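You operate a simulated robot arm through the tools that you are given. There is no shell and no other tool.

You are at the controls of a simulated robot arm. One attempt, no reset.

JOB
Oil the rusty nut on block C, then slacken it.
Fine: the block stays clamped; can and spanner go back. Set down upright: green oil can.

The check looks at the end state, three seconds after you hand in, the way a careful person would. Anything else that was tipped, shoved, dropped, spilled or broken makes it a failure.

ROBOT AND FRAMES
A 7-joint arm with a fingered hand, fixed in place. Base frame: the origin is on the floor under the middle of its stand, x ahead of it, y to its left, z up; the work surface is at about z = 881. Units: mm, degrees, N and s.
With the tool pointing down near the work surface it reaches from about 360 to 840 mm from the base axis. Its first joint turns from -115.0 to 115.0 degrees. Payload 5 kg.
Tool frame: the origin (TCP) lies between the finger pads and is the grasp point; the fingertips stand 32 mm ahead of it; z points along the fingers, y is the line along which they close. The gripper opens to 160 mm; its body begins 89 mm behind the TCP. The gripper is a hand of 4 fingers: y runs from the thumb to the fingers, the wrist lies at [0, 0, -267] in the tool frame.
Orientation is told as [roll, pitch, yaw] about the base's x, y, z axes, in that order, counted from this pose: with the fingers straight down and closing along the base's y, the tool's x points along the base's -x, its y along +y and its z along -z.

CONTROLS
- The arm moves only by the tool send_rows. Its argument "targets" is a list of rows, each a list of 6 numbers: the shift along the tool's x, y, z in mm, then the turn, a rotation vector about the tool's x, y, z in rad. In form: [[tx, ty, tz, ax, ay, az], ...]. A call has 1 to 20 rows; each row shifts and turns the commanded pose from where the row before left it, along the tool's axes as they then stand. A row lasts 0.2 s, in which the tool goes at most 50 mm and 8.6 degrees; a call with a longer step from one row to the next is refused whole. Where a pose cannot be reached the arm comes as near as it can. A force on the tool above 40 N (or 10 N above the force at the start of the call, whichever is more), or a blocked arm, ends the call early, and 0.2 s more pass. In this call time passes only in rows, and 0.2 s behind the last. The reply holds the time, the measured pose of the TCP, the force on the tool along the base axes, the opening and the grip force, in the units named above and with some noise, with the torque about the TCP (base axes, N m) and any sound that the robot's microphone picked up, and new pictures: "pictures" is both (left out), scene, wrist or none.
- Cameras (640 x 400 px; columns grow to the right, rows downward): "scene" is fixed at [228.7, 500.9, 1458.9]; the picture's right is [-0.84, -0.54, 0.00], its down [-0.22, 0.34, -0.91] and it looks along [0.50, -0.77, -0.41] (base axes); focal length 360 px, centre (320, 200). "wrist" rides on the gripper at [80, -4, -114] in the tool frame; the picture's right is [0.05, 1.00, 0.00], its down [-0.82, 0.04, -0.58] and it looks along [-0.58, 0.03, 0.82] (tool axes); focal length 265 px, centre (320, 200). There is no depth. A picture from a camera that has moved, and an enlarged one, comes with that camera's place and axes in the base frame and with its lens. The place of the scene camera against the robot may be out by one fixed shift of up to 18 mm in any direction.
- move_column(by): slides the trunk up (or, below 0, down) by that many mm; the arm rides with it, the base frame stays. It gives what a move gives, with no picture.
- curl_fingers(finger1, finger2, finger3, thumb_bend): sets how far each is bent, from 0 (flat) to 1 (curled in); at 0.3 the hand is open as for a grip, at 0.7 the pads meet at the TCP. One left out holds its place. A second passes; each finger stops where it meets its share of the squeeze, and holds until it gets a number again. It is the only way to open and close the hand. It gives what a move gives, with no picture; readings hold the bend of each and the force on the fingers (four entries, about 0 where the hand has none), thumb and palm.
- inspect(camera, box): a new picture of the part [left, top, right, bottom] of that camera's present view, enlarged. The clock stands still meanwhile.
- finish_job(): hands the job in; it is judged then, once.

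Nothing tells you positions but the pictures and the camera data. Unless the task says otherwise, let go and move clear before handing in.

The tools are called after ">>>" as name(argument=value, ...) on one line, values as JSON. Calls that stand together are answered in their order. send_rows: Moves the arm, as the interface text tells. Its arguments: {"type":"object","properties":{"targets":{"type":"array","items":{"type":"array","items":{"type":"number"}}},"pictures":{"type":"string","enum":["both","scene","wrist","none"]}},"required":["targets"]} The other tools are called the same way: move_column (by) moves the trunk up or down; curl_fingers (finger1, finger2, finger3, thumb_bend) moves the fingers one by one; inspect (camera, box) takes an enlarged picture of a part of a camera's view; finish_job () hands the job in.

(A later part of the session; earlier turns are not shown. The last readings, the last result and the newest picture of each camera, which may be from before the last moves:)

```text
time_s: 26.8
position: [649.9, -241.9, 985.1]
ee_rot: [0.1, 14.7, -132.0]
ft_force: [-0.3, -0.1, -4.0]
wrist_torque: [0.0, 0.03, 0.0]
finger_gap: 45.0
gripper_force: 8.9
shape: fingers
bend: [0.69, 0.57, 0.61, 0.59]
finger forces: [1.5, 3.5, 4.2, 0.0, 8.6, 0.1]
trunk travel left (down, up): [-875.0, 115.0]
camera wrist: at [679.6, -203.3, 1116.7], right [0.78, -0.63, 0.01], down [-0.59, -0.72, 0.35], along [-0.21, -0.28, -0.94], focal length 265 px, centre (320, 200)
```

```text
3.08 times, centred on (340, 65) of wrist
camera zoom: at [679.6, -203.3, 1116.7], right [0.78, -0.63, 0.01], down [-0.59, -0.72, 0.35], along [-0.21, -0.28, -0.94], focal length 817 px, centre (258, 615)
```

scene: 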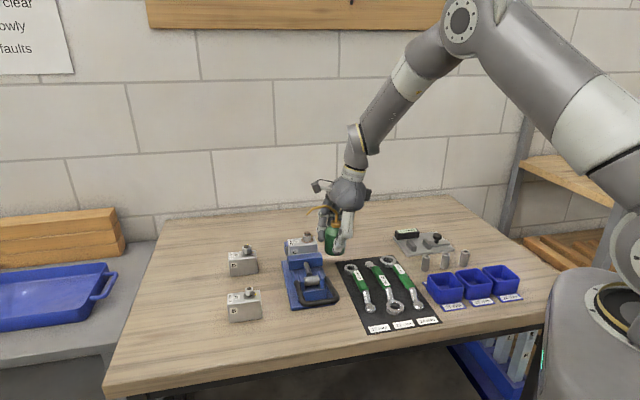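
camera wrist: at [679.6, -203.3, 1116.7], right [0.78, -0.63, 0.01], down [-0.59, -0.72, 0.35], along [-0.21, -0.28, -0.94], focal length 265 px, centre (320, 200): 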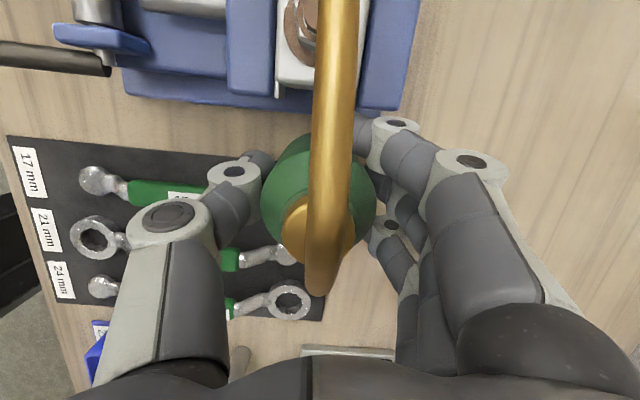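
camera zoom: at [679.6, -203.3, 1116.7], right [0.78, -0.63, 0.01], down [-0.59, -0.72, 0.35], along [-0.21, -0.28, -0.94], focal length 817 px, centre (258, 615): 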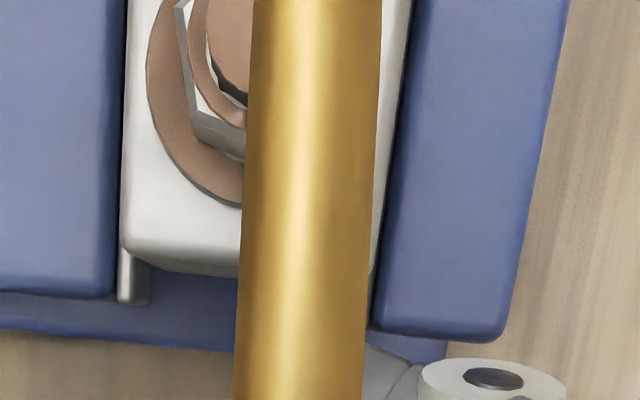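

In the scene camera the tip lines up above the stud. The wrist view shows the nut about 4 mm toward the thumb side of the spout, so I'll shift sideways. Then I'll pitch the can 15 degrees forward about its tip, which lifts the fingers away from the jaw before I lower.

>>> send_rows(targets=[[1.0, -3.9, 0.3, 0, 0, 0], [-1.85, 0, -4.15, 0, -0.0436, 0], [-1.85, 0, -4.15, 0, -0.0436, 0], [-1.85, 0, -4.15, 0, -0.0436, 0], [-1.85, 0, -4.15, 0, -0.0436, 0], [-1.85, 0, -4.15, 0, -0.0436, 0], [-1.85, 0, -4.15, 0, -0.0436, 0], [0, 0, 0, 0, 0, 0]], pictures="both")

>>> inspect(camera="scene", box=[270, 180, 380, 270])

>>> inspect(camera="wrist", box=[240, 0, 440, 130])

```text
time_s: 28.6
position: [637.4, -249.5, 1009.7]
ee_rot: [0.0, -0.3, -132.0]
ft_force: [-0.2, -0.5, -4.1]
wrist_torque: [0.03, -0.01, 0.0]
finger_gap: 44.8
gripper_force: 9.3
shape: fingers
bend: [0.69, 0.57, 0.61, 0.59]
finger forces: [1.7, 3.8, 4.1, 0.0, 8.7, 0.1]
trunk travel left (down, up): [-875.0, 115.0]
camera wrist: at [689.4, -186.2, 1123.4], right [0.78, -0.63, 0.0], down [-0.51, -0.63, 0.58], along [-0.37, -0.45, -0.81], focal length 265 px, centre (320, 200)
```

scene: 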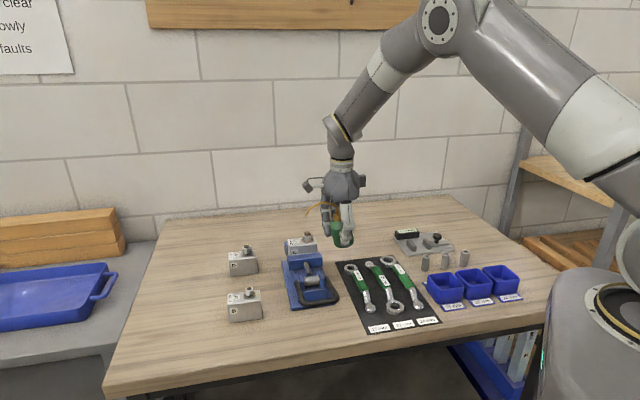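
wrist: 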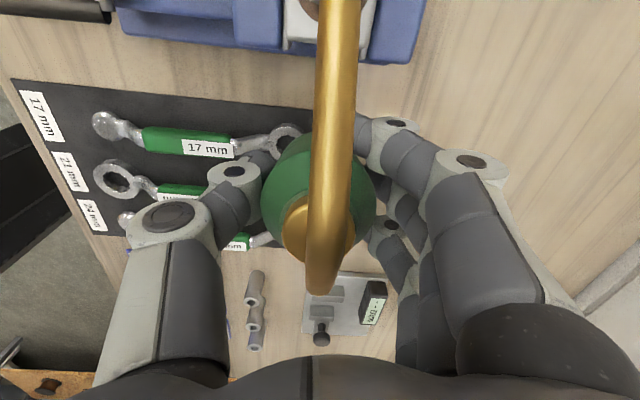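

```text
4.44 times, centred on (325, 225) of scene
camera zoom: at [228.7, 500.9, 1458.9], right [-0.84, -0.54, 0.0], down [-0.22, 0.34, -0.91], along [0.5, -0.77, -0.41], focal length 1598 px, centre (298, 89)
```

zoom: 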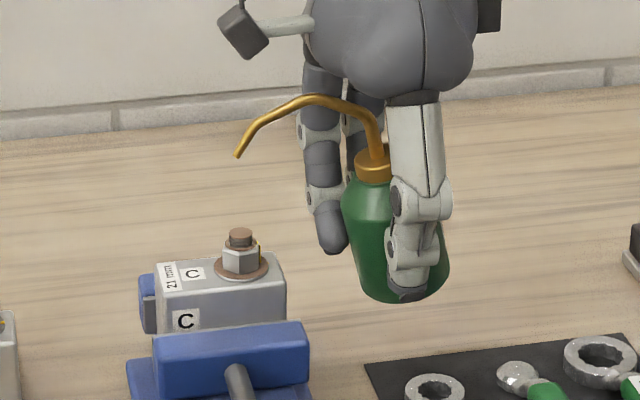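

```text
3.08 times, centred on (340, 65) of wrist
camera zoom: at [689.4, -186.2, 1123.4], right [0.78, -0.63, 0.0], down [-0.51, -0.63, 0.58], along [-0.37, -0.45, -0.81], focal length 817 px, centre (258, 615)
```

zoom: 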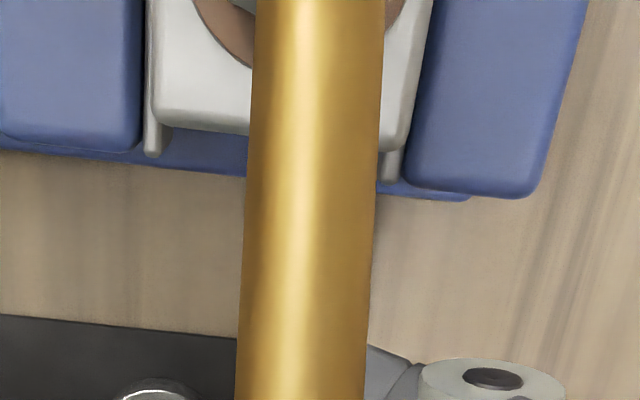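

The tip is about 50 mm above the stud and within 1–2 mm of its axis. I'll make a small correction and lower by 40 mm so the tip sits about 10 mm above the stud.

>>> send_rows(targets=[[-1.5, 0.75, 20, 0, 0, 0], [-1.5, 0.75, 20, 0, 0, 0], [0, 0, 0, 0, 0, 0]], pictures="both")

>>> inspect(camera="scene", box=[280, 200, 360, 270])

>>> inspect(camera="wrist", box=[240, 0, 440, 130])

```text
time_s: 29.4
position: [636.3, -252.1, 971.3]
ee_rot: [0.1, -0.3, -132.0]
ft_force: [0.3, 0.0, -4.2]
wrist_torque: [0.01, -0.04, 0.02]
finger_gap: 44.6
gripper_force: 8.9
shape: fingers
bend: [0.69, 0.57, 0.61, 0.59]
finger forces: [1.6, 3.8, 4.2, 0.0, 8.8, 0.1]
trunk travel left (down, up): [-875.0, 115.0]
camera wrist: at [688.4, -189.1, 1084.0], right [0.78, -0.63, 0.0], down [-0.51, -0.63, 0.58], along [-0.37, -0.45, -0.81], focal length 265 px, centre (320, 200)
```

scene: 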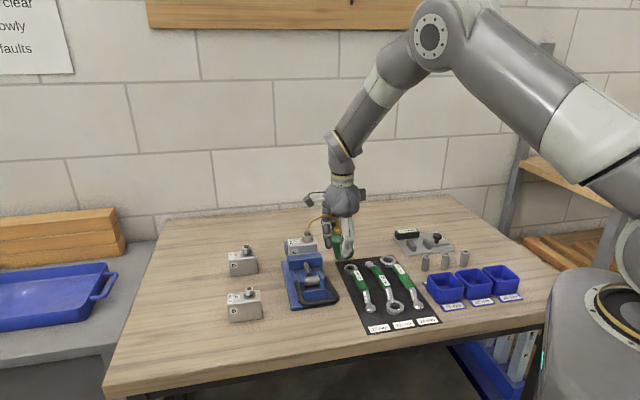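
wrist: 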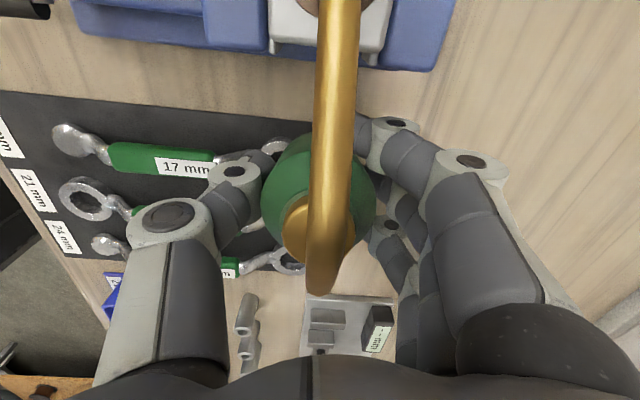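

```text
5.71 times, centred on (320, 235) of scene
camera zoom: at [228.7, 500.9, 1458.9], right [-0.84, -0.54, 0.0], down [-0.22, 0.34, -0.91], along [0.5, -0.77, -0.41], focal length 2054 px, centre (320, 0)
```

zoom: 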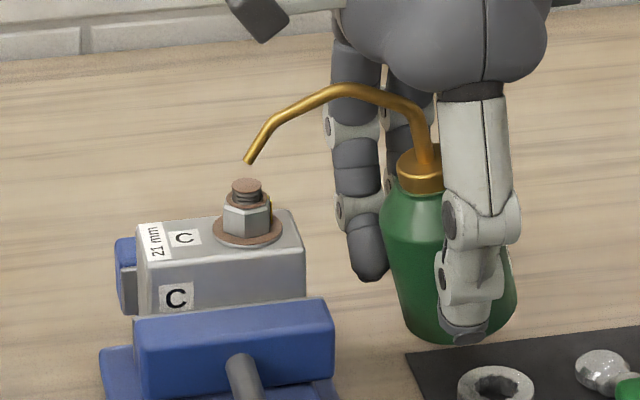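

```text
3.08 times, centred on (340, 65) of wrist
camera zoom: at [688.4, -189.1, 1084.0], right [0.78, -0.63, 0.0], down [-0.51, -0.63, 0.58], along [-0.37, -0.45, -0.81], focal length 817 px, centre (258, 615)
```

zoom: 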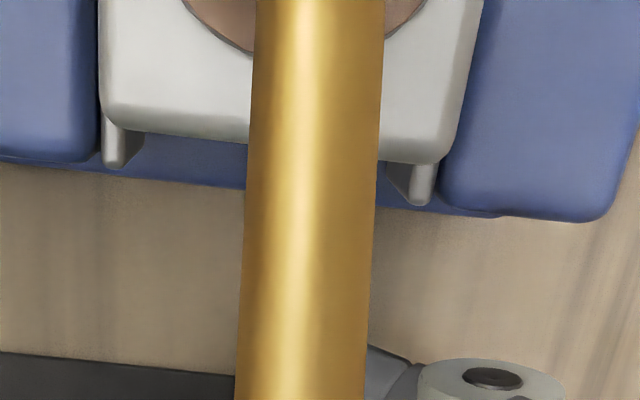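

The tip is about 12 mm above the stud and centred over it. I'll squeeze the can harder to see whether it dispenses.

>>> curl_fingers(finger1=0.76, finger2=0.66, finger3=0.7, thumb_bend=0.68)

>>> inspect(camera="scene", box=[280, 200, 360, 270])

>>> inspect(camera="wrist", box=[240, 0, 440, 130])

```text
time_s: 30.4
position: [637.3, -251.9, 970.4]
ee_rot: [-0.1, -0.3, -131.9]
ft_force: [0.1, -0.3, -3.8]
wrist_torque: [0.03, 0.01, 0.0]
finger_gap: 38.8
gripper_force: 21.2
shape: fingers
bend: [0.74, 0.59, 0.61, 0.62]
finger forces: [5.9, 8.7, 7.7, 0.1, 19.8, 0.1]
trunk travel left (down, up): [-875.0, 115.0]
```

```text
5.71 times, centred on (320, 235) of scene
camera zoom: at [228.7, 500.9, 1458.9], right [-0.84, -0.54, 0.0], down [-0.22, 0.34, -0.91], along [0.5, -0.77, -0.41], focal length 2054 px, centre (320, 0)
```

zoom: 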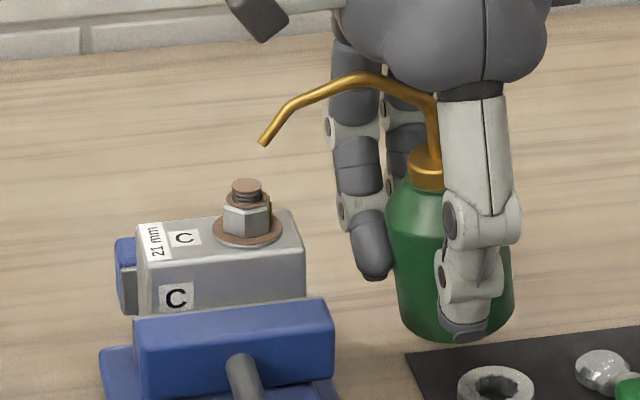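

```text
3.08 times, centred on (340, 65) of wrist
camera zoom: at [688.5, -189.1, 1084.0], right [0.78, -0.63, 0.0], down [-0.51, -0.63, 0.58], along [-0.37, -0.45, -0.81], focal length 817 px, centre (258, 615)
```

zoom: 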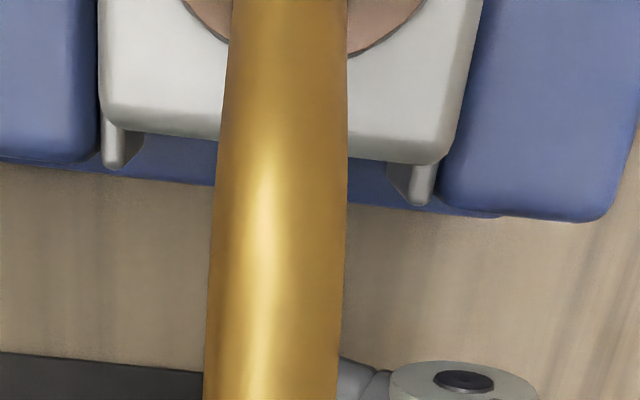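

The extra squeeze (21 N) pitched the can back a little and I see no oil yet. I'll look at the nut more closely for any sign of oil.

>>> inspect(camera="scene", box=[295, 220, 335, 250])

>>> inspect(camera="scene", box=[335, 215, 365, 240])

```text
13.33 times, centred on (315, 235) of scene
camera zoom: at [228.7, 500.9, 1458.9], right [-0.84, -0.54, 0.0], down [-0.22, 0.34, -0.91], along [0.5, -0.77, -0.41], focal length 4794 px, centre (387, -267)
```

zoom: 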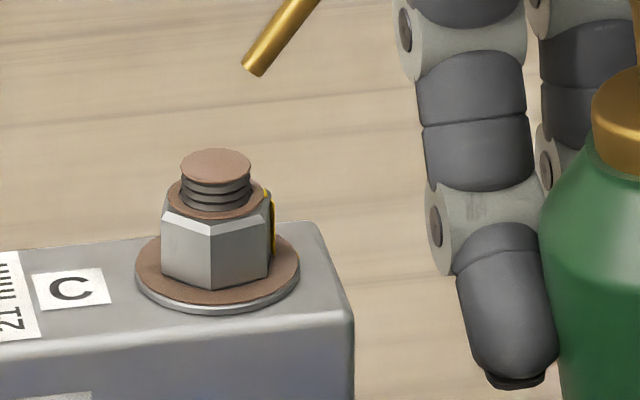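

```text
16.00 times, centred on (350, 228) of scene
camera zoom: at [228.7, 500.9, 1458.9], right [-0.84, -0.54, 0.0], down [-0.22, 0.34, -0.91], along [0.5, -0.77, -0.41], focal length 5752 px, centre (-160, -240)
```

zoom: 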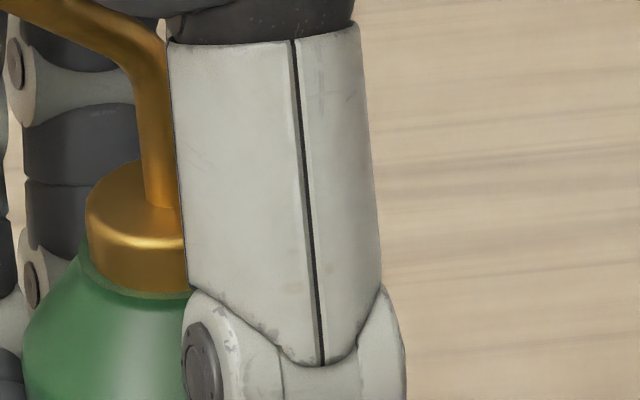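

There's no oil on the nut, so squeezing doesn't dispense and the can probably has to be tipped. The arm tips outward far more easily than inward, so I'll raise the can, turn the yaw to -15 degrees with the can on the far side of the nut, and tilt about the tip there.

>>> send_rows(targets=[[0, 0, -44.5, 0, 0, 0], [0, 0, -44.5, 0, 0, 0], [0, 0, 0, 0, 0, -0.1459], [0, 0, 0, 0, 0, -0.1459], [0, 0, 0, 0, 0, -0.1459], [0, 0, 0, 0, 0, -0.1459], [0, 0, 0, 0, 0, -0.1459], [0, 0, 0, 0, 0, -0.1459], [0, 0, 0, 0, 0, -0.1459], [0, 0, 0, 0, 0, -0.1459], [0, 0, 0, 0, 0, -0.1459], [0, 0, 0, 0, 0, -0.1459], [0, 0, 0, 0, 0, -0.1459], [0, 0, 0, 0, 0, -0.1459], [0, 0, 0, 0, 0, -0.1459], [0, 0, 0, 0, 0, -0.1459]], pictures="both")

>>> inspect(camera="scene", box=[270, 130, 400, 250])

```text
time_s: 33.8
position: [636.3, -251.8, 1058.9]
ee_rot: [-0.3, 0.1, -14.8]
ft_force: [-0.5, 0.4, -4.3]
wrist_torque: [-0.01, 0.01, 0.02]
finger_gap: 38.7
gripper_force: 21.2
shape: fingers
bend: [0.74, 0.59, 0.61, 0.62]
finger forces: [5.5, 8.7, 7.9, 0.0, 19.9, 0.1]
trunk travel left (down, up): [-875.0, 115.0]
camera wrist: at [559.0, -235.0, 1172.7], right [0.2, 0.98, -0.01], down [0.8, -0.16, 0.58], along [0.56, -0.12, -0.82], focal length 265 px, centre (320, 200)
```

scene: 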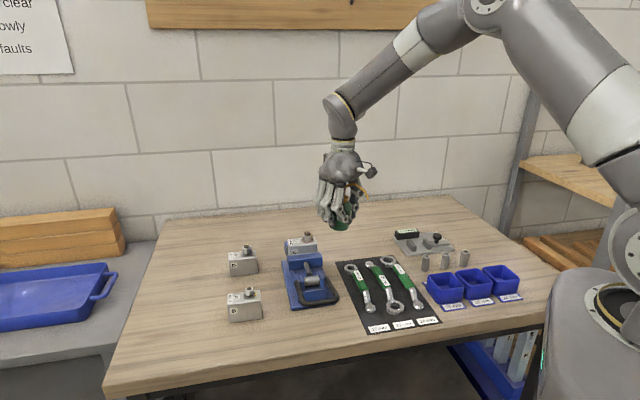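
wrist: 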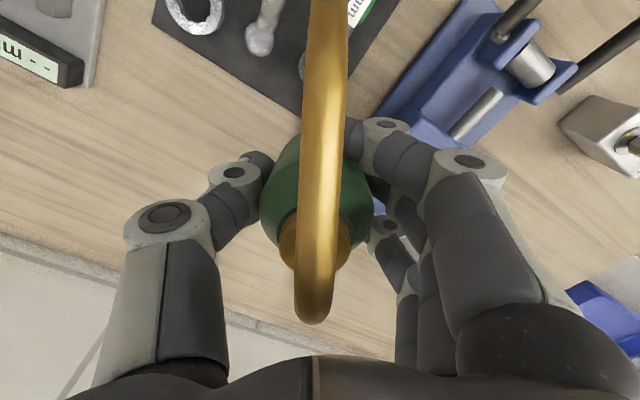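

```text
3.33 times, centred on (335, 190) of scene
camera zoom: at [228.7, 500.9, 1458.9], right [-0.84, -0.54, 0.0], down [-0.22, 0.34, -0.91], along [0.5, -0.77, -0.41], focal length 1198 px, centre (270, 233)
```

zoom: 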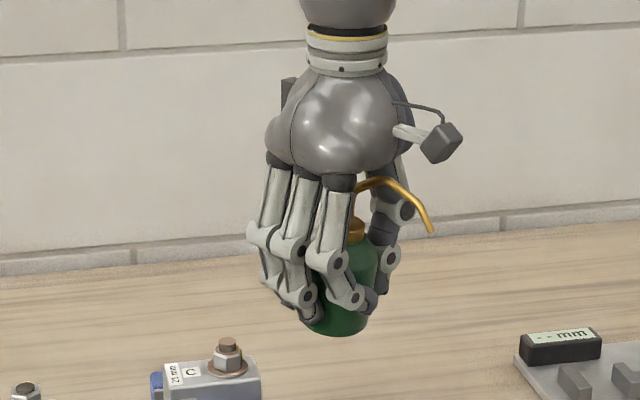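

Yaw is now -15 degrees. I'll carry the can to the far side of the nut with the tip well above it.

>>> send_rows(targets=[[-33.2, 22.2, 0, 0, 0, 0], [-33.2, 22.2, 0, 0, 0, 0], [-33.2, 22.2, 0, 0, 0, 0], [-33.2, 22.2, 0, 0, 0, 0], [0, 0, 20, 0, 0, 0], [0, 0, 0, 0, 0, 0]], pictures="both")

>>> inspect(camera="scene", box=[240, 150, 370, 260])

```text
time_s: 35.2
position: [788.3, -199.0, 1036.7]
ee_rot: [-0.4, 0.1, -15.0]
ft_force: [0.5, 0.9, -3.8]
wrist_torque: [0.01, 0.02, -0.02]
finger_gap: 38.5
gripper_force: 20.3
shape: fingers
bend: [0.74, 0.59, 0.61, 0.62]
finger forces: [5.1, 8.5, 8.4, 0.0, 19.5, 0.0]
trunk travel left (down, up): [-875.0, 115.0]
camera wrist: at [709.7, -182.0, 1151.3], right [0.21, 0.98, -0.01], down [0.8, -0.17, 0.57], along [0.56, -0.12, -0.82], focal length 265 px, centre (320, 200)
```

scene: 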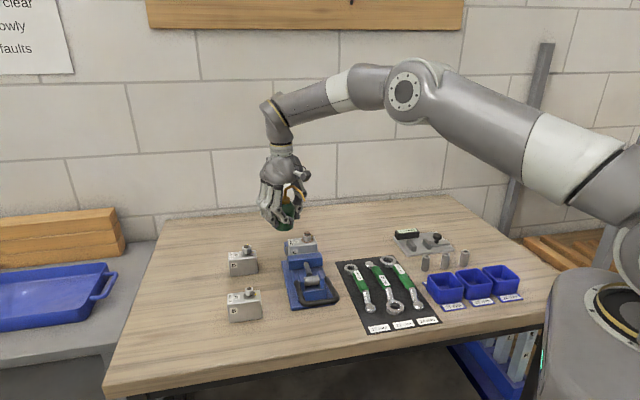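
wrist: 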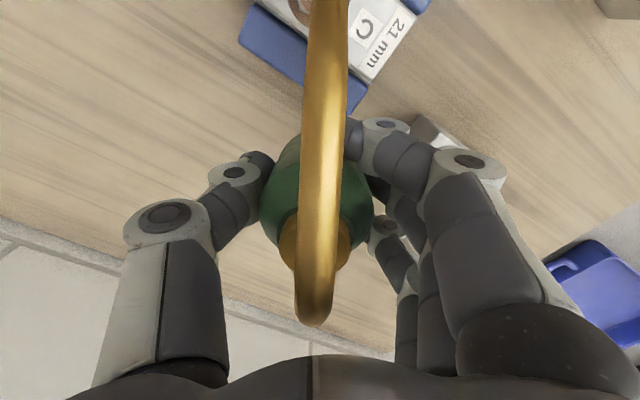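

```text
3.64 times, centred on (305, 205) of scene
camera zoom: at [228.7, 500.9, 1458.9], right [-0.84, -0.54, 0.0], down [-0.22, 0.34, -0.91], along [0.5, -0.77, -0.41], focal length 1307 px, centre (374, 182)
```

zoom: 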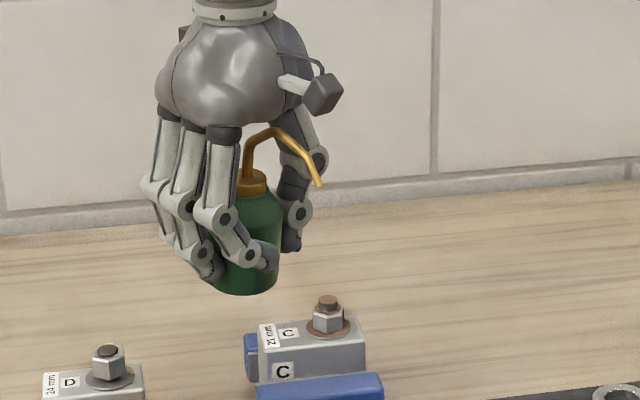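

>>> inspect(camera="wrist", box=[240, 0, 440, 125])

```text
3.20 times, centred on (340, 62) of wrist
camera zoom: at [709.7, -182.0, 1151.3], right [0.21, 0.98, -0.01], down [0.8, -0.17, 0.57], along [0.56, -0.12, -0.82], focal length 849 px, centre (256, 640)
```

zoom: 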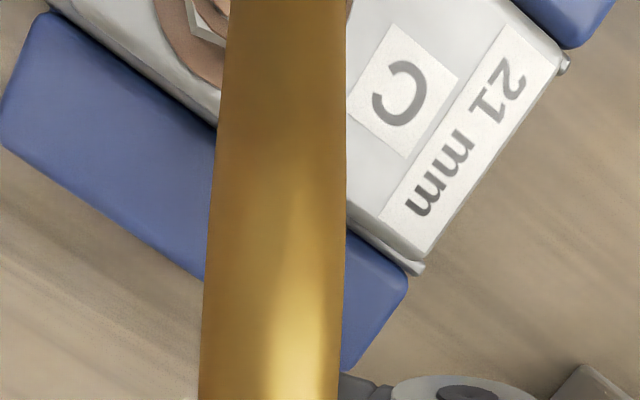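

The nut's place agrees in both cameras: the tip is about 4 mm short and 2.5 mm off to one side. I'll correct that, tilt the first 20 degrees about the tip while still high above the nut, and recheck.

>>> send_rows(targets=[[3.8, -2.5, 0, 0, 0, 0], [-4.37, 0, -7.83, 0, -0.0873, 0], [-4.37, 0, -7.83, 0, -0.0873, 0], [-4.37, 0, -7.83, 0, -0.0873, 0], [-4.37, 0, -7.83, 0, -0.0873, 0], [0, 0, 0, 0, 0, 0]], pictures="both")

>>> inspect(camera="scene", box=[240, 150, 370, 260])

```text
time_s: 36.6
position: [796.1, -204.7, 1071.1]
ee_rot: [-0.3, -20.0, -14.9]
ft_force: [0.2, -0.3, -3.0]
wrist_torque: [0.04, 0.01, -0.01]
finger_gap: 38.6
gripper_force: 20.9
shape: fingers
bend: [0.74, 0.59, 0.61, 0.62]
finger forces: [5.3, 8.4, 8.2, 0.1, 19.6, 0.1]
trunk travel left (down, up): [-875.0, 115.0]
camera wrist: at [685.1, -179.5, 1151.0], right [0.21, 0.98, -0.02], down [0.56, -0.1, 0.82], along [0.8, -0.19, -0.57], focal length 265 px, centre (320, 200)
```

scene: 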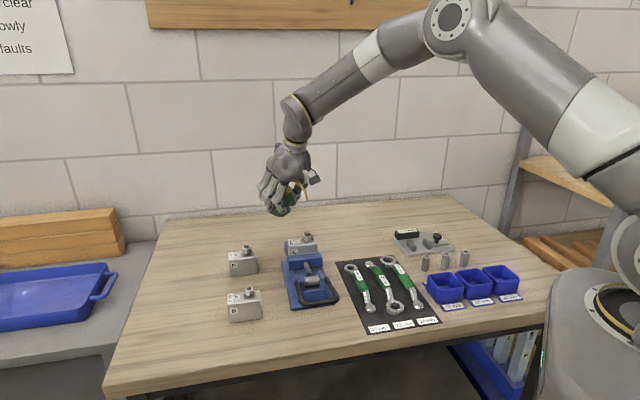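
wrist: 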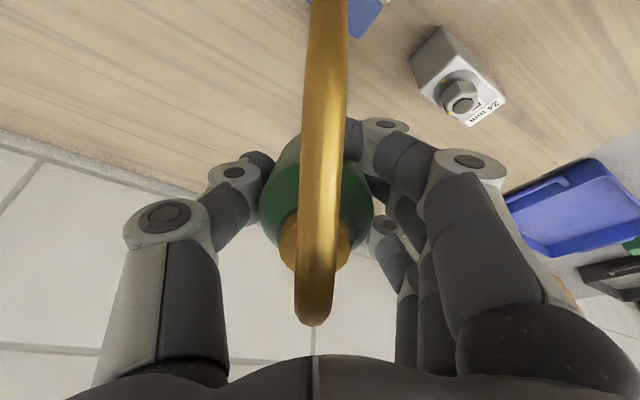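

```text
3.64 times, centred on (305, 205) of scene
camera zoom: at [228.7, 500.9, 1458.9], right [-0.84, -0.54, 0.0], down [-0.22, 0.34, -0.91], along [0.5, -0.77, -0.41], focal length 1307 px, centre (374, 182)
```

zoom: 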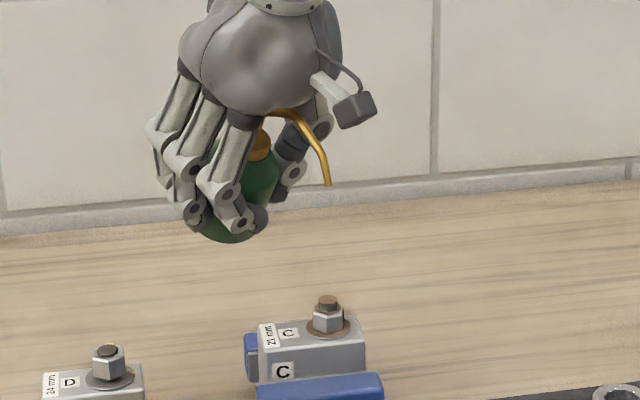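

The tip stays over the nut through the tilt, and the scene view shows a clear vertical line down to the stud. I'll lower by 70 mm so the tip is about 20 mm above the stud, then continue tilting.

>>> send_rows(targets=[[10.8, 0, 33.3, 0, 0, 0], [10.8, 0, 33.3, 0, 0, 0], [0, 0, 0, 0, 0, 0]], pictures="both")

>>> inspect(camera="scene", box=[260, 170, 360, 260])

```text
time_s: 37.4
position: [795.8, -206.2, 1001.7]
ee_rot: [-0.3, -19.9, -14.8]
ft_force: [0.0, 1.3, -4.0]
wrist_torque: [-0.01, 0.04, -0.02]
finger_gap: 38.4
gripper_force: 21.0
shape: fingers
bend: [0.74, 0.59, 0.61, 0.62]
finger forces: [5.2, 8.4, 8.2, 0.1, 19.3, 0.0]
trunk travel left (down, up): [-875.0, 115.0]
camera wrist: at [685.5, -179.9, 1080.8], right [0.21, 0.98, -0.02], down [0.56, -0.1, 0.82], along [0.8, -0.19, -0.57], focal length 265 px, centre (320, 200)
```

scene: 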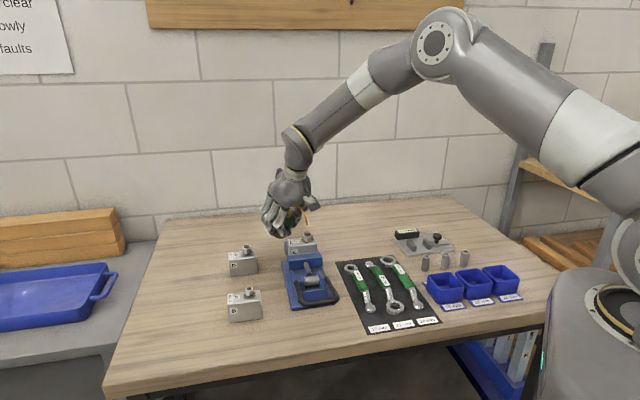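
wrist: 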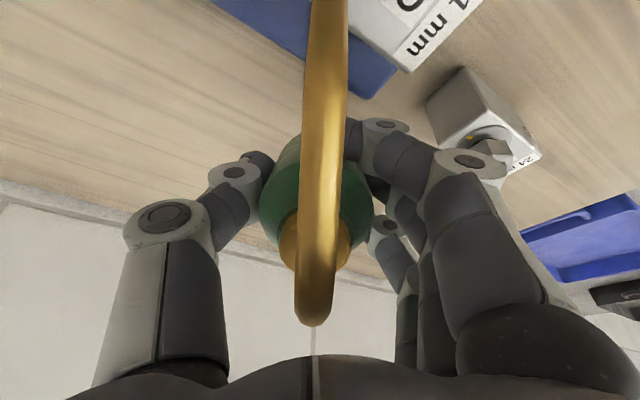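

```text
4.44 times, centred on (310, 215) of scene
camera zoom: at [228.7, 500.9, 1458.9], right [-0.84, -0.54, 0.0], down [-0.22, 0.34, -0.91], along [0.5, -0.77, -0.41], focal length 1598 px, centre (364, 133)
```

zoom: 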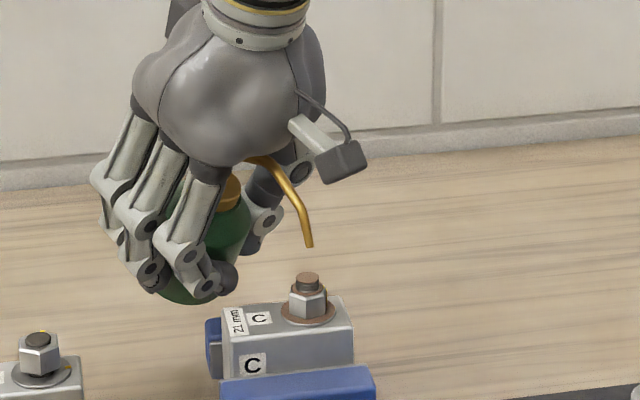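

The tip is 20 mm above the stud and within about 1 mm of its axis. I'll continue tipping about the tip, 15 degrees at first, and watch for oil.

>>> send_rows(targets=[[-4.2, 0, -7.7, 0, -0.0873, 0], [-4.2, 0, -7.7, 0, -0.0873, 0], [-4.2, 0, -7.7, 0, -0.0873, 0], [0, 0, 0, 0, 0, 0]], pictures="none")

>>> inspect(camera="scene", box=[260, 170, 360, 260])

```text
time_s: 38.4
position: [800.3, -207.6, 1028.4]
ee_rot: [-0.4, -34.9, -14.7]
ft_force: [-0.1, 0.0, -3.7]
wrist_torque: [0.01, 0.0, 0.02]
finger_gap: 38.3
gripper_force: 20.7
shape: fingers
bend: [0.74, 0.59, 0.61, 0.62]
finger forces: [5.4, 8.4, 8.1, 0.0, 19.6, 0.0]
trunk travel left (down, up): [-875.0, 115.0]
```

```text
4.44 times, centred on (310, 215) of scene
camera zoom: at [228.7, 500.9, 1458.9], right [-0.84, -0.54, 0.0], down [-0.22, 0.34, -0.91], along [0.5, -0.77, -0.41], focal length 1598 px, centre (364, 133)
```

zoom: 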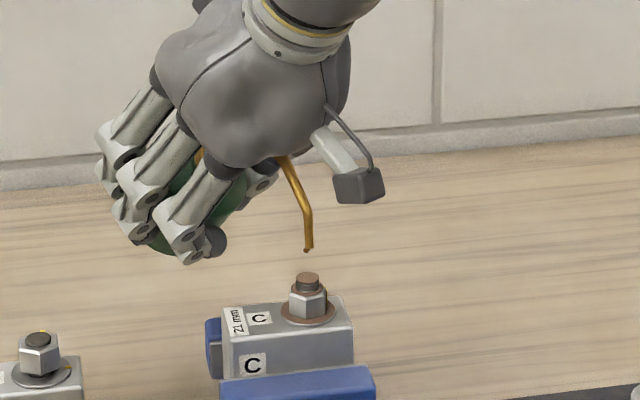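

>>> send_rows(targets=[[-4.8, 0, -8.5, 0, -0.0873, 0], [-4.8, 0, -8.5, 0, -0.0873, 0], [0, 0, 0, 0, 0, 0]], pictures="none")

>>> inspect(camera="scene", box=[280, 200, 340, 250])

```text
time_s: 39.2
position: [798.0, -206.2, 1047.1]
ee_rot: [-0.4, -44.9, -14.7]
ft_force: [-0.3, 0.7, -4.3]
wrist_torque: [0.05, 0.06, -0.05]
finger_gap: 38.1
gripper_force: 20.5
shape: fingers
bend: [0.74, 0.59, 0.61, 0.62]
finger forces: [5.5, 8.4, 8.0, 0.0, 19.5, 0.1]
trunk travel left (down, up): [-875.0, 115.0]
```

```text
8.00 times, centred on (310, 225) of scene
camera zoom: at [228.7, 500.9, 1458.9], right [-0.84, -0.54, 0.0], down [-0.22, 0.34, -0.91], along [0.5, -0.77, -0.41], focal length 2876 px, centre (400, 0)
```

zoom: 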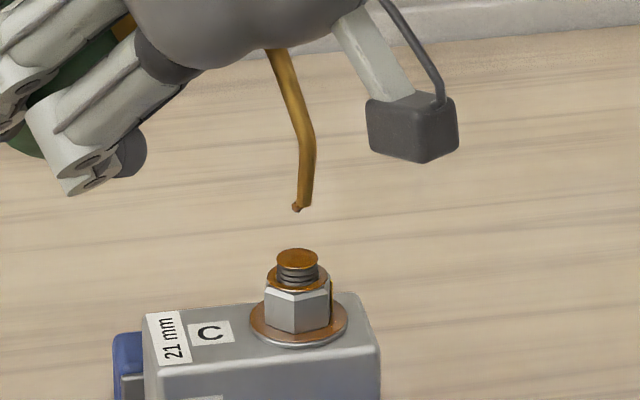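

The stud, nut top and washer have turned wet and darker, so oil is reaching the nut. I'll take a close look before deciding whether that's enough.

>>> inspect(camera="scene", box=[295, 220, 325, 248])

>>> inspect(camera="scene", box=[240, 180, 360, 330])

```text
14.29 times, centred on (310, 234) of scene
camera zoom: at [228.7, 500.9, 1458.9], right [-0.84, -0.54, 0.0], down [-0.22, 0.34, -0.91], along [0.5, -0.77, -0.41], focal length 5136 px, centre (463, -286)
```

zoom: 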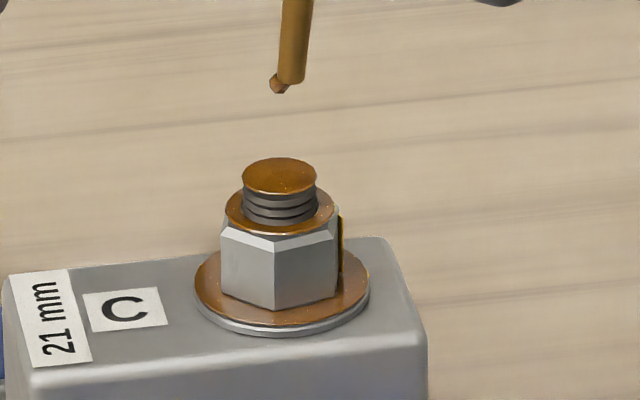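

```text
2.67 times, centred on (300, 255) of scene
camera zoom: at [228.7, 500.9, 1458.9], right [-0.84, -0.54, 0.0], down [-0.22, 0.34, -0.91], along [0.5, -0.77, -0.41], focal length 959 px, centre (373, 53)
```

zoom: 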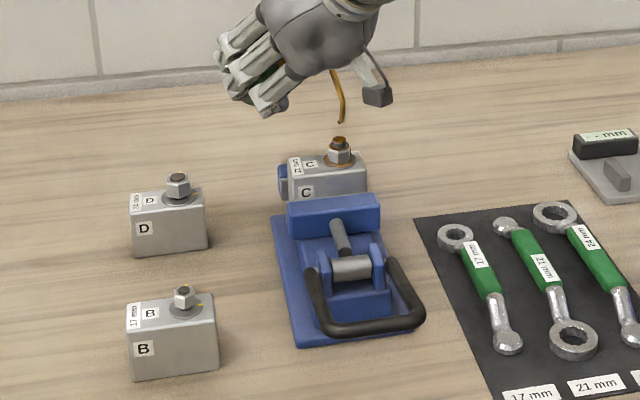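

>>> send_rows(targets=[[0, 0, 0, 0, 0, 0], [0, 0, 0, 0, 0, 0]], pictures="none")

>>> inspect(camera="scene", box=[295, 220, 325, 248])

```text
time_s: 39.8
position: [797.4, -206.0, 1047.2]
ee_rot: [-0.5, -44.9, -14.6]
ft_force: [-0.7, -0.7, -3.1]
wrist_torque: [0.03, 0.04, -0.01]
finger_gap: 38.4
gripper_force: 20.9
shape: fingers
bend: [0.74, 0.59, 0.61, 0.62]
finger forces: [5.5, 8.4, 8.2, 0.1, 19.5, 0.0]
trunk travel left (down, up): [-875.0, 115.0]
```

```text
14.29 times, centred on (310, 234) of scene
camera zoom: at [228.7, 500.9, 1458.9], right [-0.84, -0.54, 0.0], down [-0.22, 0.34, -0.91], along [0.5, -0.77, -0.41], focal length 5136 px, centre (463, -286)
```

zoom: 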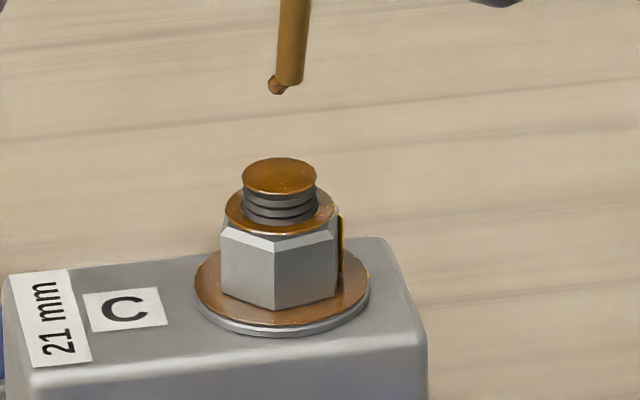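

The nut, stud and washer are evenly wet and nothing has dripped elsewhere. I'll tip the can back upright about the tip, still over the nut, then raise it.

>>> send_rows(targets=[[4.86, 0, 7.3, 0, 0.0873, 0], [4.86, 0, 7.3, 0, 0.0873, 0], [4.86, 0, 7.3, 0, 0.0873, 0], [4.86, 0, 7.3, 0, 0.0873, 0], [4.86, 0, 7.3, 0, 0.0873, 0], [-13.7, 0, -37.6, 0, 0, 0], [-13.7, 0, -37.6, 0, 0, 0], [0, 0, 0, 0, 0.1135, 0], [0, 0, 0, 0, 0.1135, 0], [0, 0, 0, 0, 0.1135, 0], [0, 0, 0, 0, 0, 0]], pictures="both")

>>> inspect(camera="scene", box=[220, 120, 360, 320])

```text
time_s: 42.2
position: [798.1, -205.3, 1084.1]
ee_rot: [-0.4, -0.4, -14.9]
ft_force: [0.2, 0.1, -3.3]
wrist_torque: [0.01, -0.03, -0.02]
finger_gap: 38.1
gripper_force: 19.7
shape: fingers
bend: [0.75, 0.59, 0.61, 0.62]
finger forces: [4.5, 8.2, 8.0, 0.1, 18.9, 0.0]
trunk travel left (down, up): [-875.0, 115.0]
camera wrist: at [719.0, -188.4, 1197.8], right [0.21, 0.98, -0.01], down [0.8, -0.16, 0.58], along [0.57, -0.13, -0.81], focal length 265 px, centre (320, 200)
```

scene: 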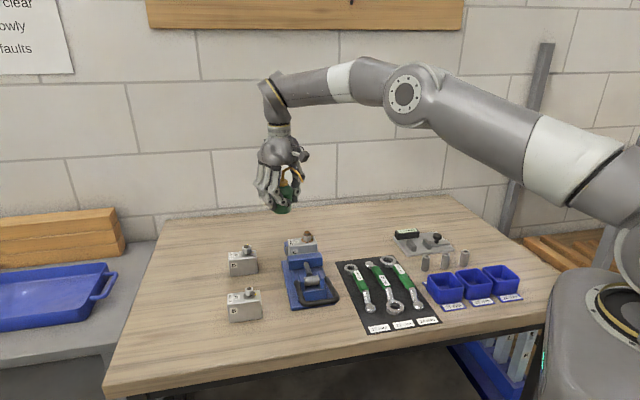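
wrist: 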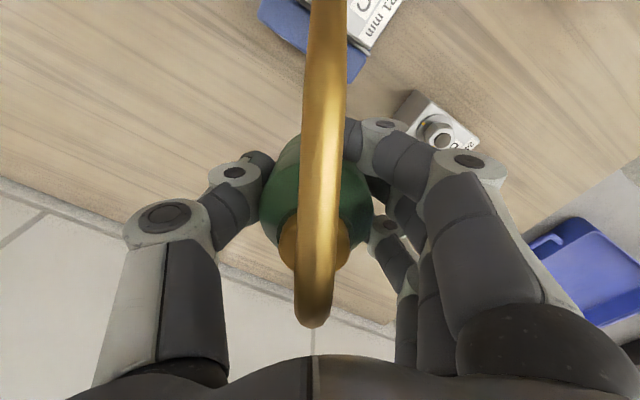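

```text
2.00 times, centred on (290, 220) of scene
camera zoom: at [228.7, 500.9, 1458.9], right [-0.84, -0.54, 0.0], down [-0.22, 0.34, -0.91], along [0.5, -0.77, -0.41], focal length 719 px, centre (380, 160)
```

zoom: 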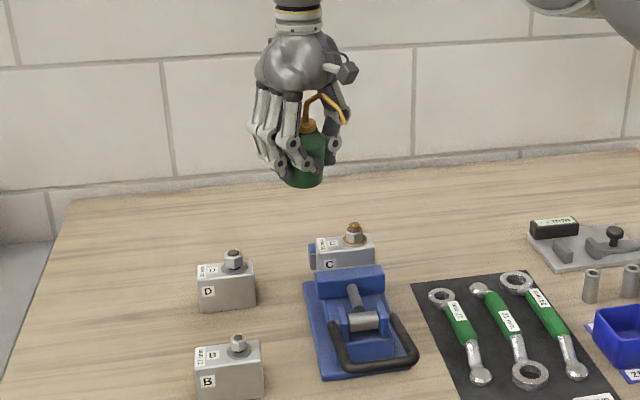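

The can is high and nearly upright, and nothing has been disturbed. I'll carry it back over its original spot near (642, -367) and restore the original spout direction.

>>> send_rows(targets=[[21.8, -39.3, 0, 0, 0, 0], [21.8, -39.3, 0, 0, 0, 0], [21.8, -39.3, 0, 0, 0, 0], [21.8, -39.3, 0, 0, 0, 0], [21.8, -39.3, 0, 0, 0, 0], [0, 0, 0, 0, 0, -0.1476], [0, 0, 0, 0, 0, -0.1476], [0, 0, 0, 0, 0, -0.1476], [0, 0, 0, 0, 0, -0.1476], [0, 0, 0, 0, 0, -0.1476], [0, 0, 0, 0, 0, -0.1476], [0, 0, 0, 0, 0, -0.1476], [0, 0, 0, 0, 0.1, 0], [0, 0, 0, 0, 0, 0]], pictures="both")

>>> inspect(camera="scene", box=[290, 110, 430, 260])

```text
time_s: 45.2
position: [641.1, -371.3, 1084.4]
ee_rot: [-0.4, 5.8, 44.2]
ft_force: [0.5, -0.2, -3.6]
wrist_torque: [0.07, -0.02, 0.02]
finger_gap: 37.3
gripper_force: 19.7
shape: fingers
bend: [0.75, 0.59, 0.61, 0.62]
finger forces: [4.2, 8.2, 8.3, 0.0, 18.8, 0.0]
trunk travel left (down, up): [-875.0, 115.0]
camera wrist: at [595.1, -420.8, 1204.9], right [-0.73, 0.68, 0.0], down [0.59, 0.64, 0.49], along [0.34, 0.36, -0.87], focal length 265 px, centre (320, 200)
```

scene: 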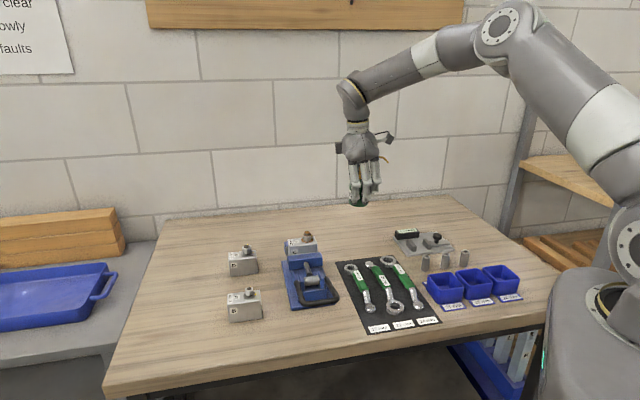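
wrist: 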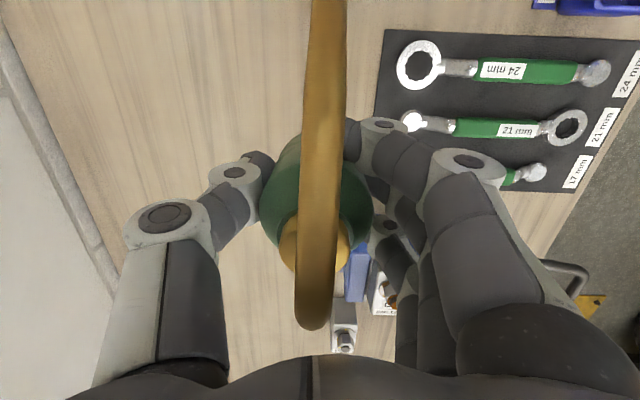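

```text
2.67 times, centred on (360, 185) of scene
camera zoom: at [228.7, 500.9, 1458.9], right [-0.84, -0.54, 0.0], down [-0.22, 0.34, -0.91], along [0.5, -0.77, -0.41], focal length 959 px, centre (213, 240)
```

zoom: 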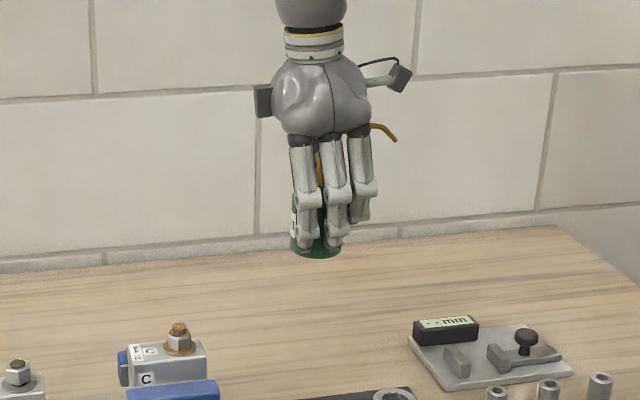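

The can is about upright and over its place. I'll lower it to just above the table.

>>> send_rows(targets=[[0, 0, 0, 0, 0.0175, 0], [-4.5, 1.45, 33.3, 0, 0, 0], [-4.5, 1.45, 33.3, 0, 0, 0], [-4.5, 1.45, 33.3, 0, 0, 0], [-4.5, 1.45, 33.3, 0, 0, 0], [0, 0, 0, 0, 0, 0]], pictures="both")

>>> inspect(camera="scene", box=[310, 170, 410, 270])

```text
time_s: 46.6
position: [640.4, -361.9, 949.5]
ee_rot: [-0.5, 6.9, 44.2]
ft_force: [1.0, -0.7, -3.7]
wrist_torque: [0.01, 0.02, -0.01]
finger_gap: 37.1
gripper_force: 19.3
shape: fingers
bend: [0.75, 0.59, 0.61, 0.62]
finger forces: [3.8, 8.2, 8.4, 0.0, 18.9, 0.0]
trunk travel left (down, up): [-875.0, 115.0]
camera wrist: at [595.4, -411.3, 1072.5], right [-0.73, 0.68, 0.0], down [0.6, 0.65, 0.48], along [0.33, 0.35, -0.88], focal length 265 px, centre (320, 200)
```

scene: 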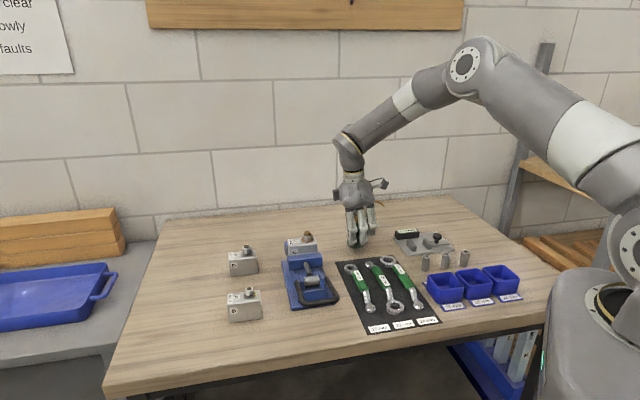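
wrist: 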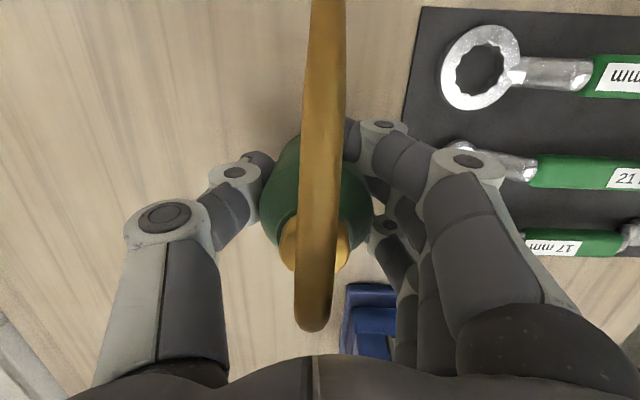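

```text
4.00 times, centred on (360, 220) of scene
camera zoom: at [228.7, 500.9, 1458.9], right [-0.84, -0.54, 0.0], down [-0.22, 0.34, -0.91], along [0.5, -0.77, -0.41], focal length 1438 px, centre (160, 120)
```

zoom: 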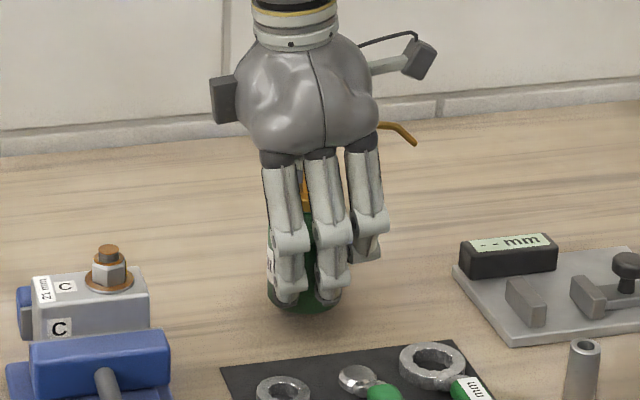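

>>> send_rows(targets=[[3.9, -1.4, 0, 0, 0, 0], [-0.24, 0, 2, 0, 0, 0], [-0.24, 0, 2, 0, 0, 0], [-0.24, 0, 2, 0, 0, 0], [0, 0, 0, 0, 0, 0]], pictures="none")

>>> inspect(camera="scene", box=[330, 210, 390, 260])

```text
time_s: 47.8
position: [640.4, -366.0, 945.5]
ee_rot: [-0.6, 6.9, 44.2]
ft_force: [0.4, 0.2, -3.1]
wrist_torque: [-0.02, 0.02, 0.01]
finger_gap: 37.4
gripper_force: 19.4
shape: fingers
bend: [0.75, 0.59, 0.61, 0.62]
finger forces: [3.9, 8.3, 8.6, 0.0, 18.7, 0.1]
trunk travel left (down, up): [-875.0, 115.0]
```

```text
8.00 times, centred on (360, 235) of scene
camera zoom: at [228.7, 500.9, 1458.9], right [-0.84, -0.54, 0.0], down [-0.22, 0.34, -0.91], along [0.5, -0.77, -0.41], focal length 2876 px, centre (0, -80)
```

zoom: 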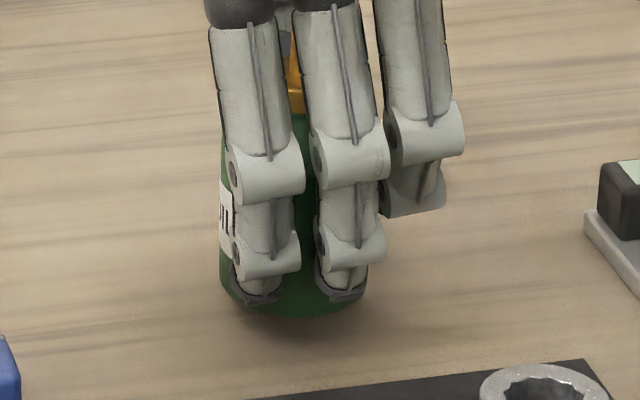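

>>> send_rows(targets=[[-0.24, 0, 2, 0, 0, 0], [-0.18, 0, 1.5, 0, 0, 0], [0, 0, 0, 0, 0, 0]], pictures="none")

>>> inspect(camera="scene", box=[330, 210, 390, 260])

```text
time_s: 48.6
position: [640.3, -367.2, 940.8]
ee_rot: [-0.5, 6.8, 44.2]
ft_force: [0.2, -0.2, -3.8]
wrist_torque: [-0.02, 0.03, -0.01]
finger_gap: 37.6
gripper_force: 19.8
shape: fingers
bend: [0.75, 0.59, 0.61, 0.62]
finger forces: [3.9, 8.2, 8.5, 0.0, 18.9, 0.0]
trunk travel left (down, up): [-875.0, 115.0]
```

```text
8.00 times, centred on (360, 235) of scene
camera zoom: at [228.7, 500.9, 1458.9], right [-0.84, -0.54, 0.0], down [-0.22, 0.34, -0.91], along [0.5, -0.77, -0.41], focal length 2876 px, centre (0, -80)
```

zoom: 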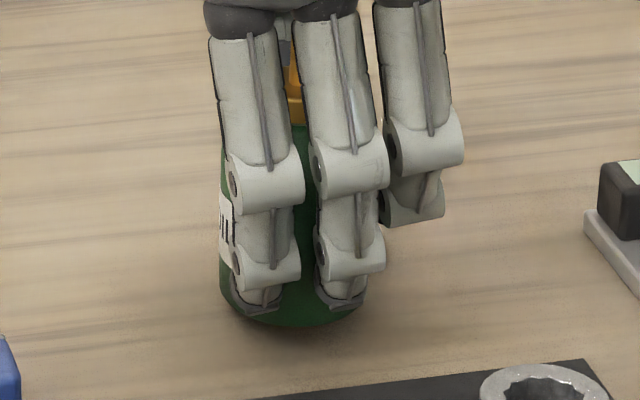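

>>> send_rows(targets=[[-0.12, 0, 1, 0, 0, 0], [-0.12, 0, 1, 0, 0, 0], [0, 0, 0, 0, 0, 0]], pictures="none")

```text
time_s: 49.4
position: [638.6, -365.4, 937.6]
ee_rot: [-0.5, 6.7, 44.2]
ft_force: [-0.5, 0.6, -3.0]
wrist_torque: [-0.02, 0.0, 0.0]
finger_gap: 37.3
gripper_force: 19.6
shape: fingers
bend: [0.75, 0.59, 0.61, 0.62]
finger forces: [3.8, 8.1, 8.5, 0.1, 18.8, 0.0]
trunk travel left (down, up): [-875.0, 115.0]
```

>>> send_rows(targets=[[-0.12, 0, 1, 0, 0, 0], [-0.12, 0, 1, 0, 0, 0], [0, 0, 0, 0, 0, 0]], pictures="none")

>>> inspect(camera="scene", box=[330, 210, 390, 260])

```text
time_s: 50.2
position: [640.1, -366.2, 936.5]
ee_rot: [-0.5, 6.8, 44.2]
ft_force: [-0.2, -0.5, -4.0]
wrist_torque: [-0.01, 0.03, -0.01]
finger_gap: 37.7
gripper_force: 19.3
shape: fingers
bend: [0.75, 0.59, 0.61, 0.62]
finger forces: [3.9, 8.3, 8.5, 0.0, 18.8, 0.0]
trunk travel left (down, up): [-875.0, 115.0]
```

```text
8.00 times, centred on (360, 235) of scene
camera zoom: at [228.7, 500.9, 1458.9], right [-0.84, -0.54, 0.0], down [-0.22, 0.34, -0.91], along [0.5, -0.77, -0.41], focal length 2876 px, centre (0, -80)
```

zoom: 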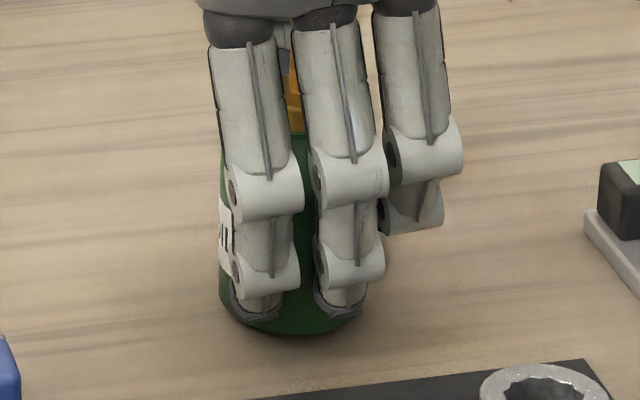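

>>> send_rows(targets=[[-0.12, 0, 1, 0, 0, 0], [0, 0, 0, 0, 0, 0]], pictures="none")

>>> send_rows(targets=[[-0.12, 0, 1, 0, 0, 0], [0, 0, 0, 0, 0, 0]], pictures="none")

```text
time_s: 50.8
position: [639.0, -367.1, 935.4]
ee_rot: [-0.5, 6.9, 44.1]
ft_force: [-0.2, -0.3, -3.6]
wrist_torque: [-0.04, 0.0, -0.02]
finger_gap: 37.6
gripper_force: 19.5
shape: fingers
bend: [0.75, 0.59, 0.61, 0.62]
finger forces: [3.9, 8.2, 8.5, 0.0, 18.9, 0.1]
trunk travel left (down, up): [-875.0, 115.0]
```

```text
time_s: 51.4
position: [640.0, -366.4, 934.2]
ee_rot: [-0.5, 6.8, 44.3]
ft_force: [-0.2, -0.3, -3.9]
wrist_torque: [-0.01, -0.02, -0.03]
finger_gap: 37.5
gripper_force: 19.8
shape: fingers
bend: [0.75, 0.59, 0.61, 0.62]
finger forces: [4.0, 8.1, 8.5, 0.0, 18.8, 0.1]
trunk travel left (down, up): [-875.0, 115.0]
```

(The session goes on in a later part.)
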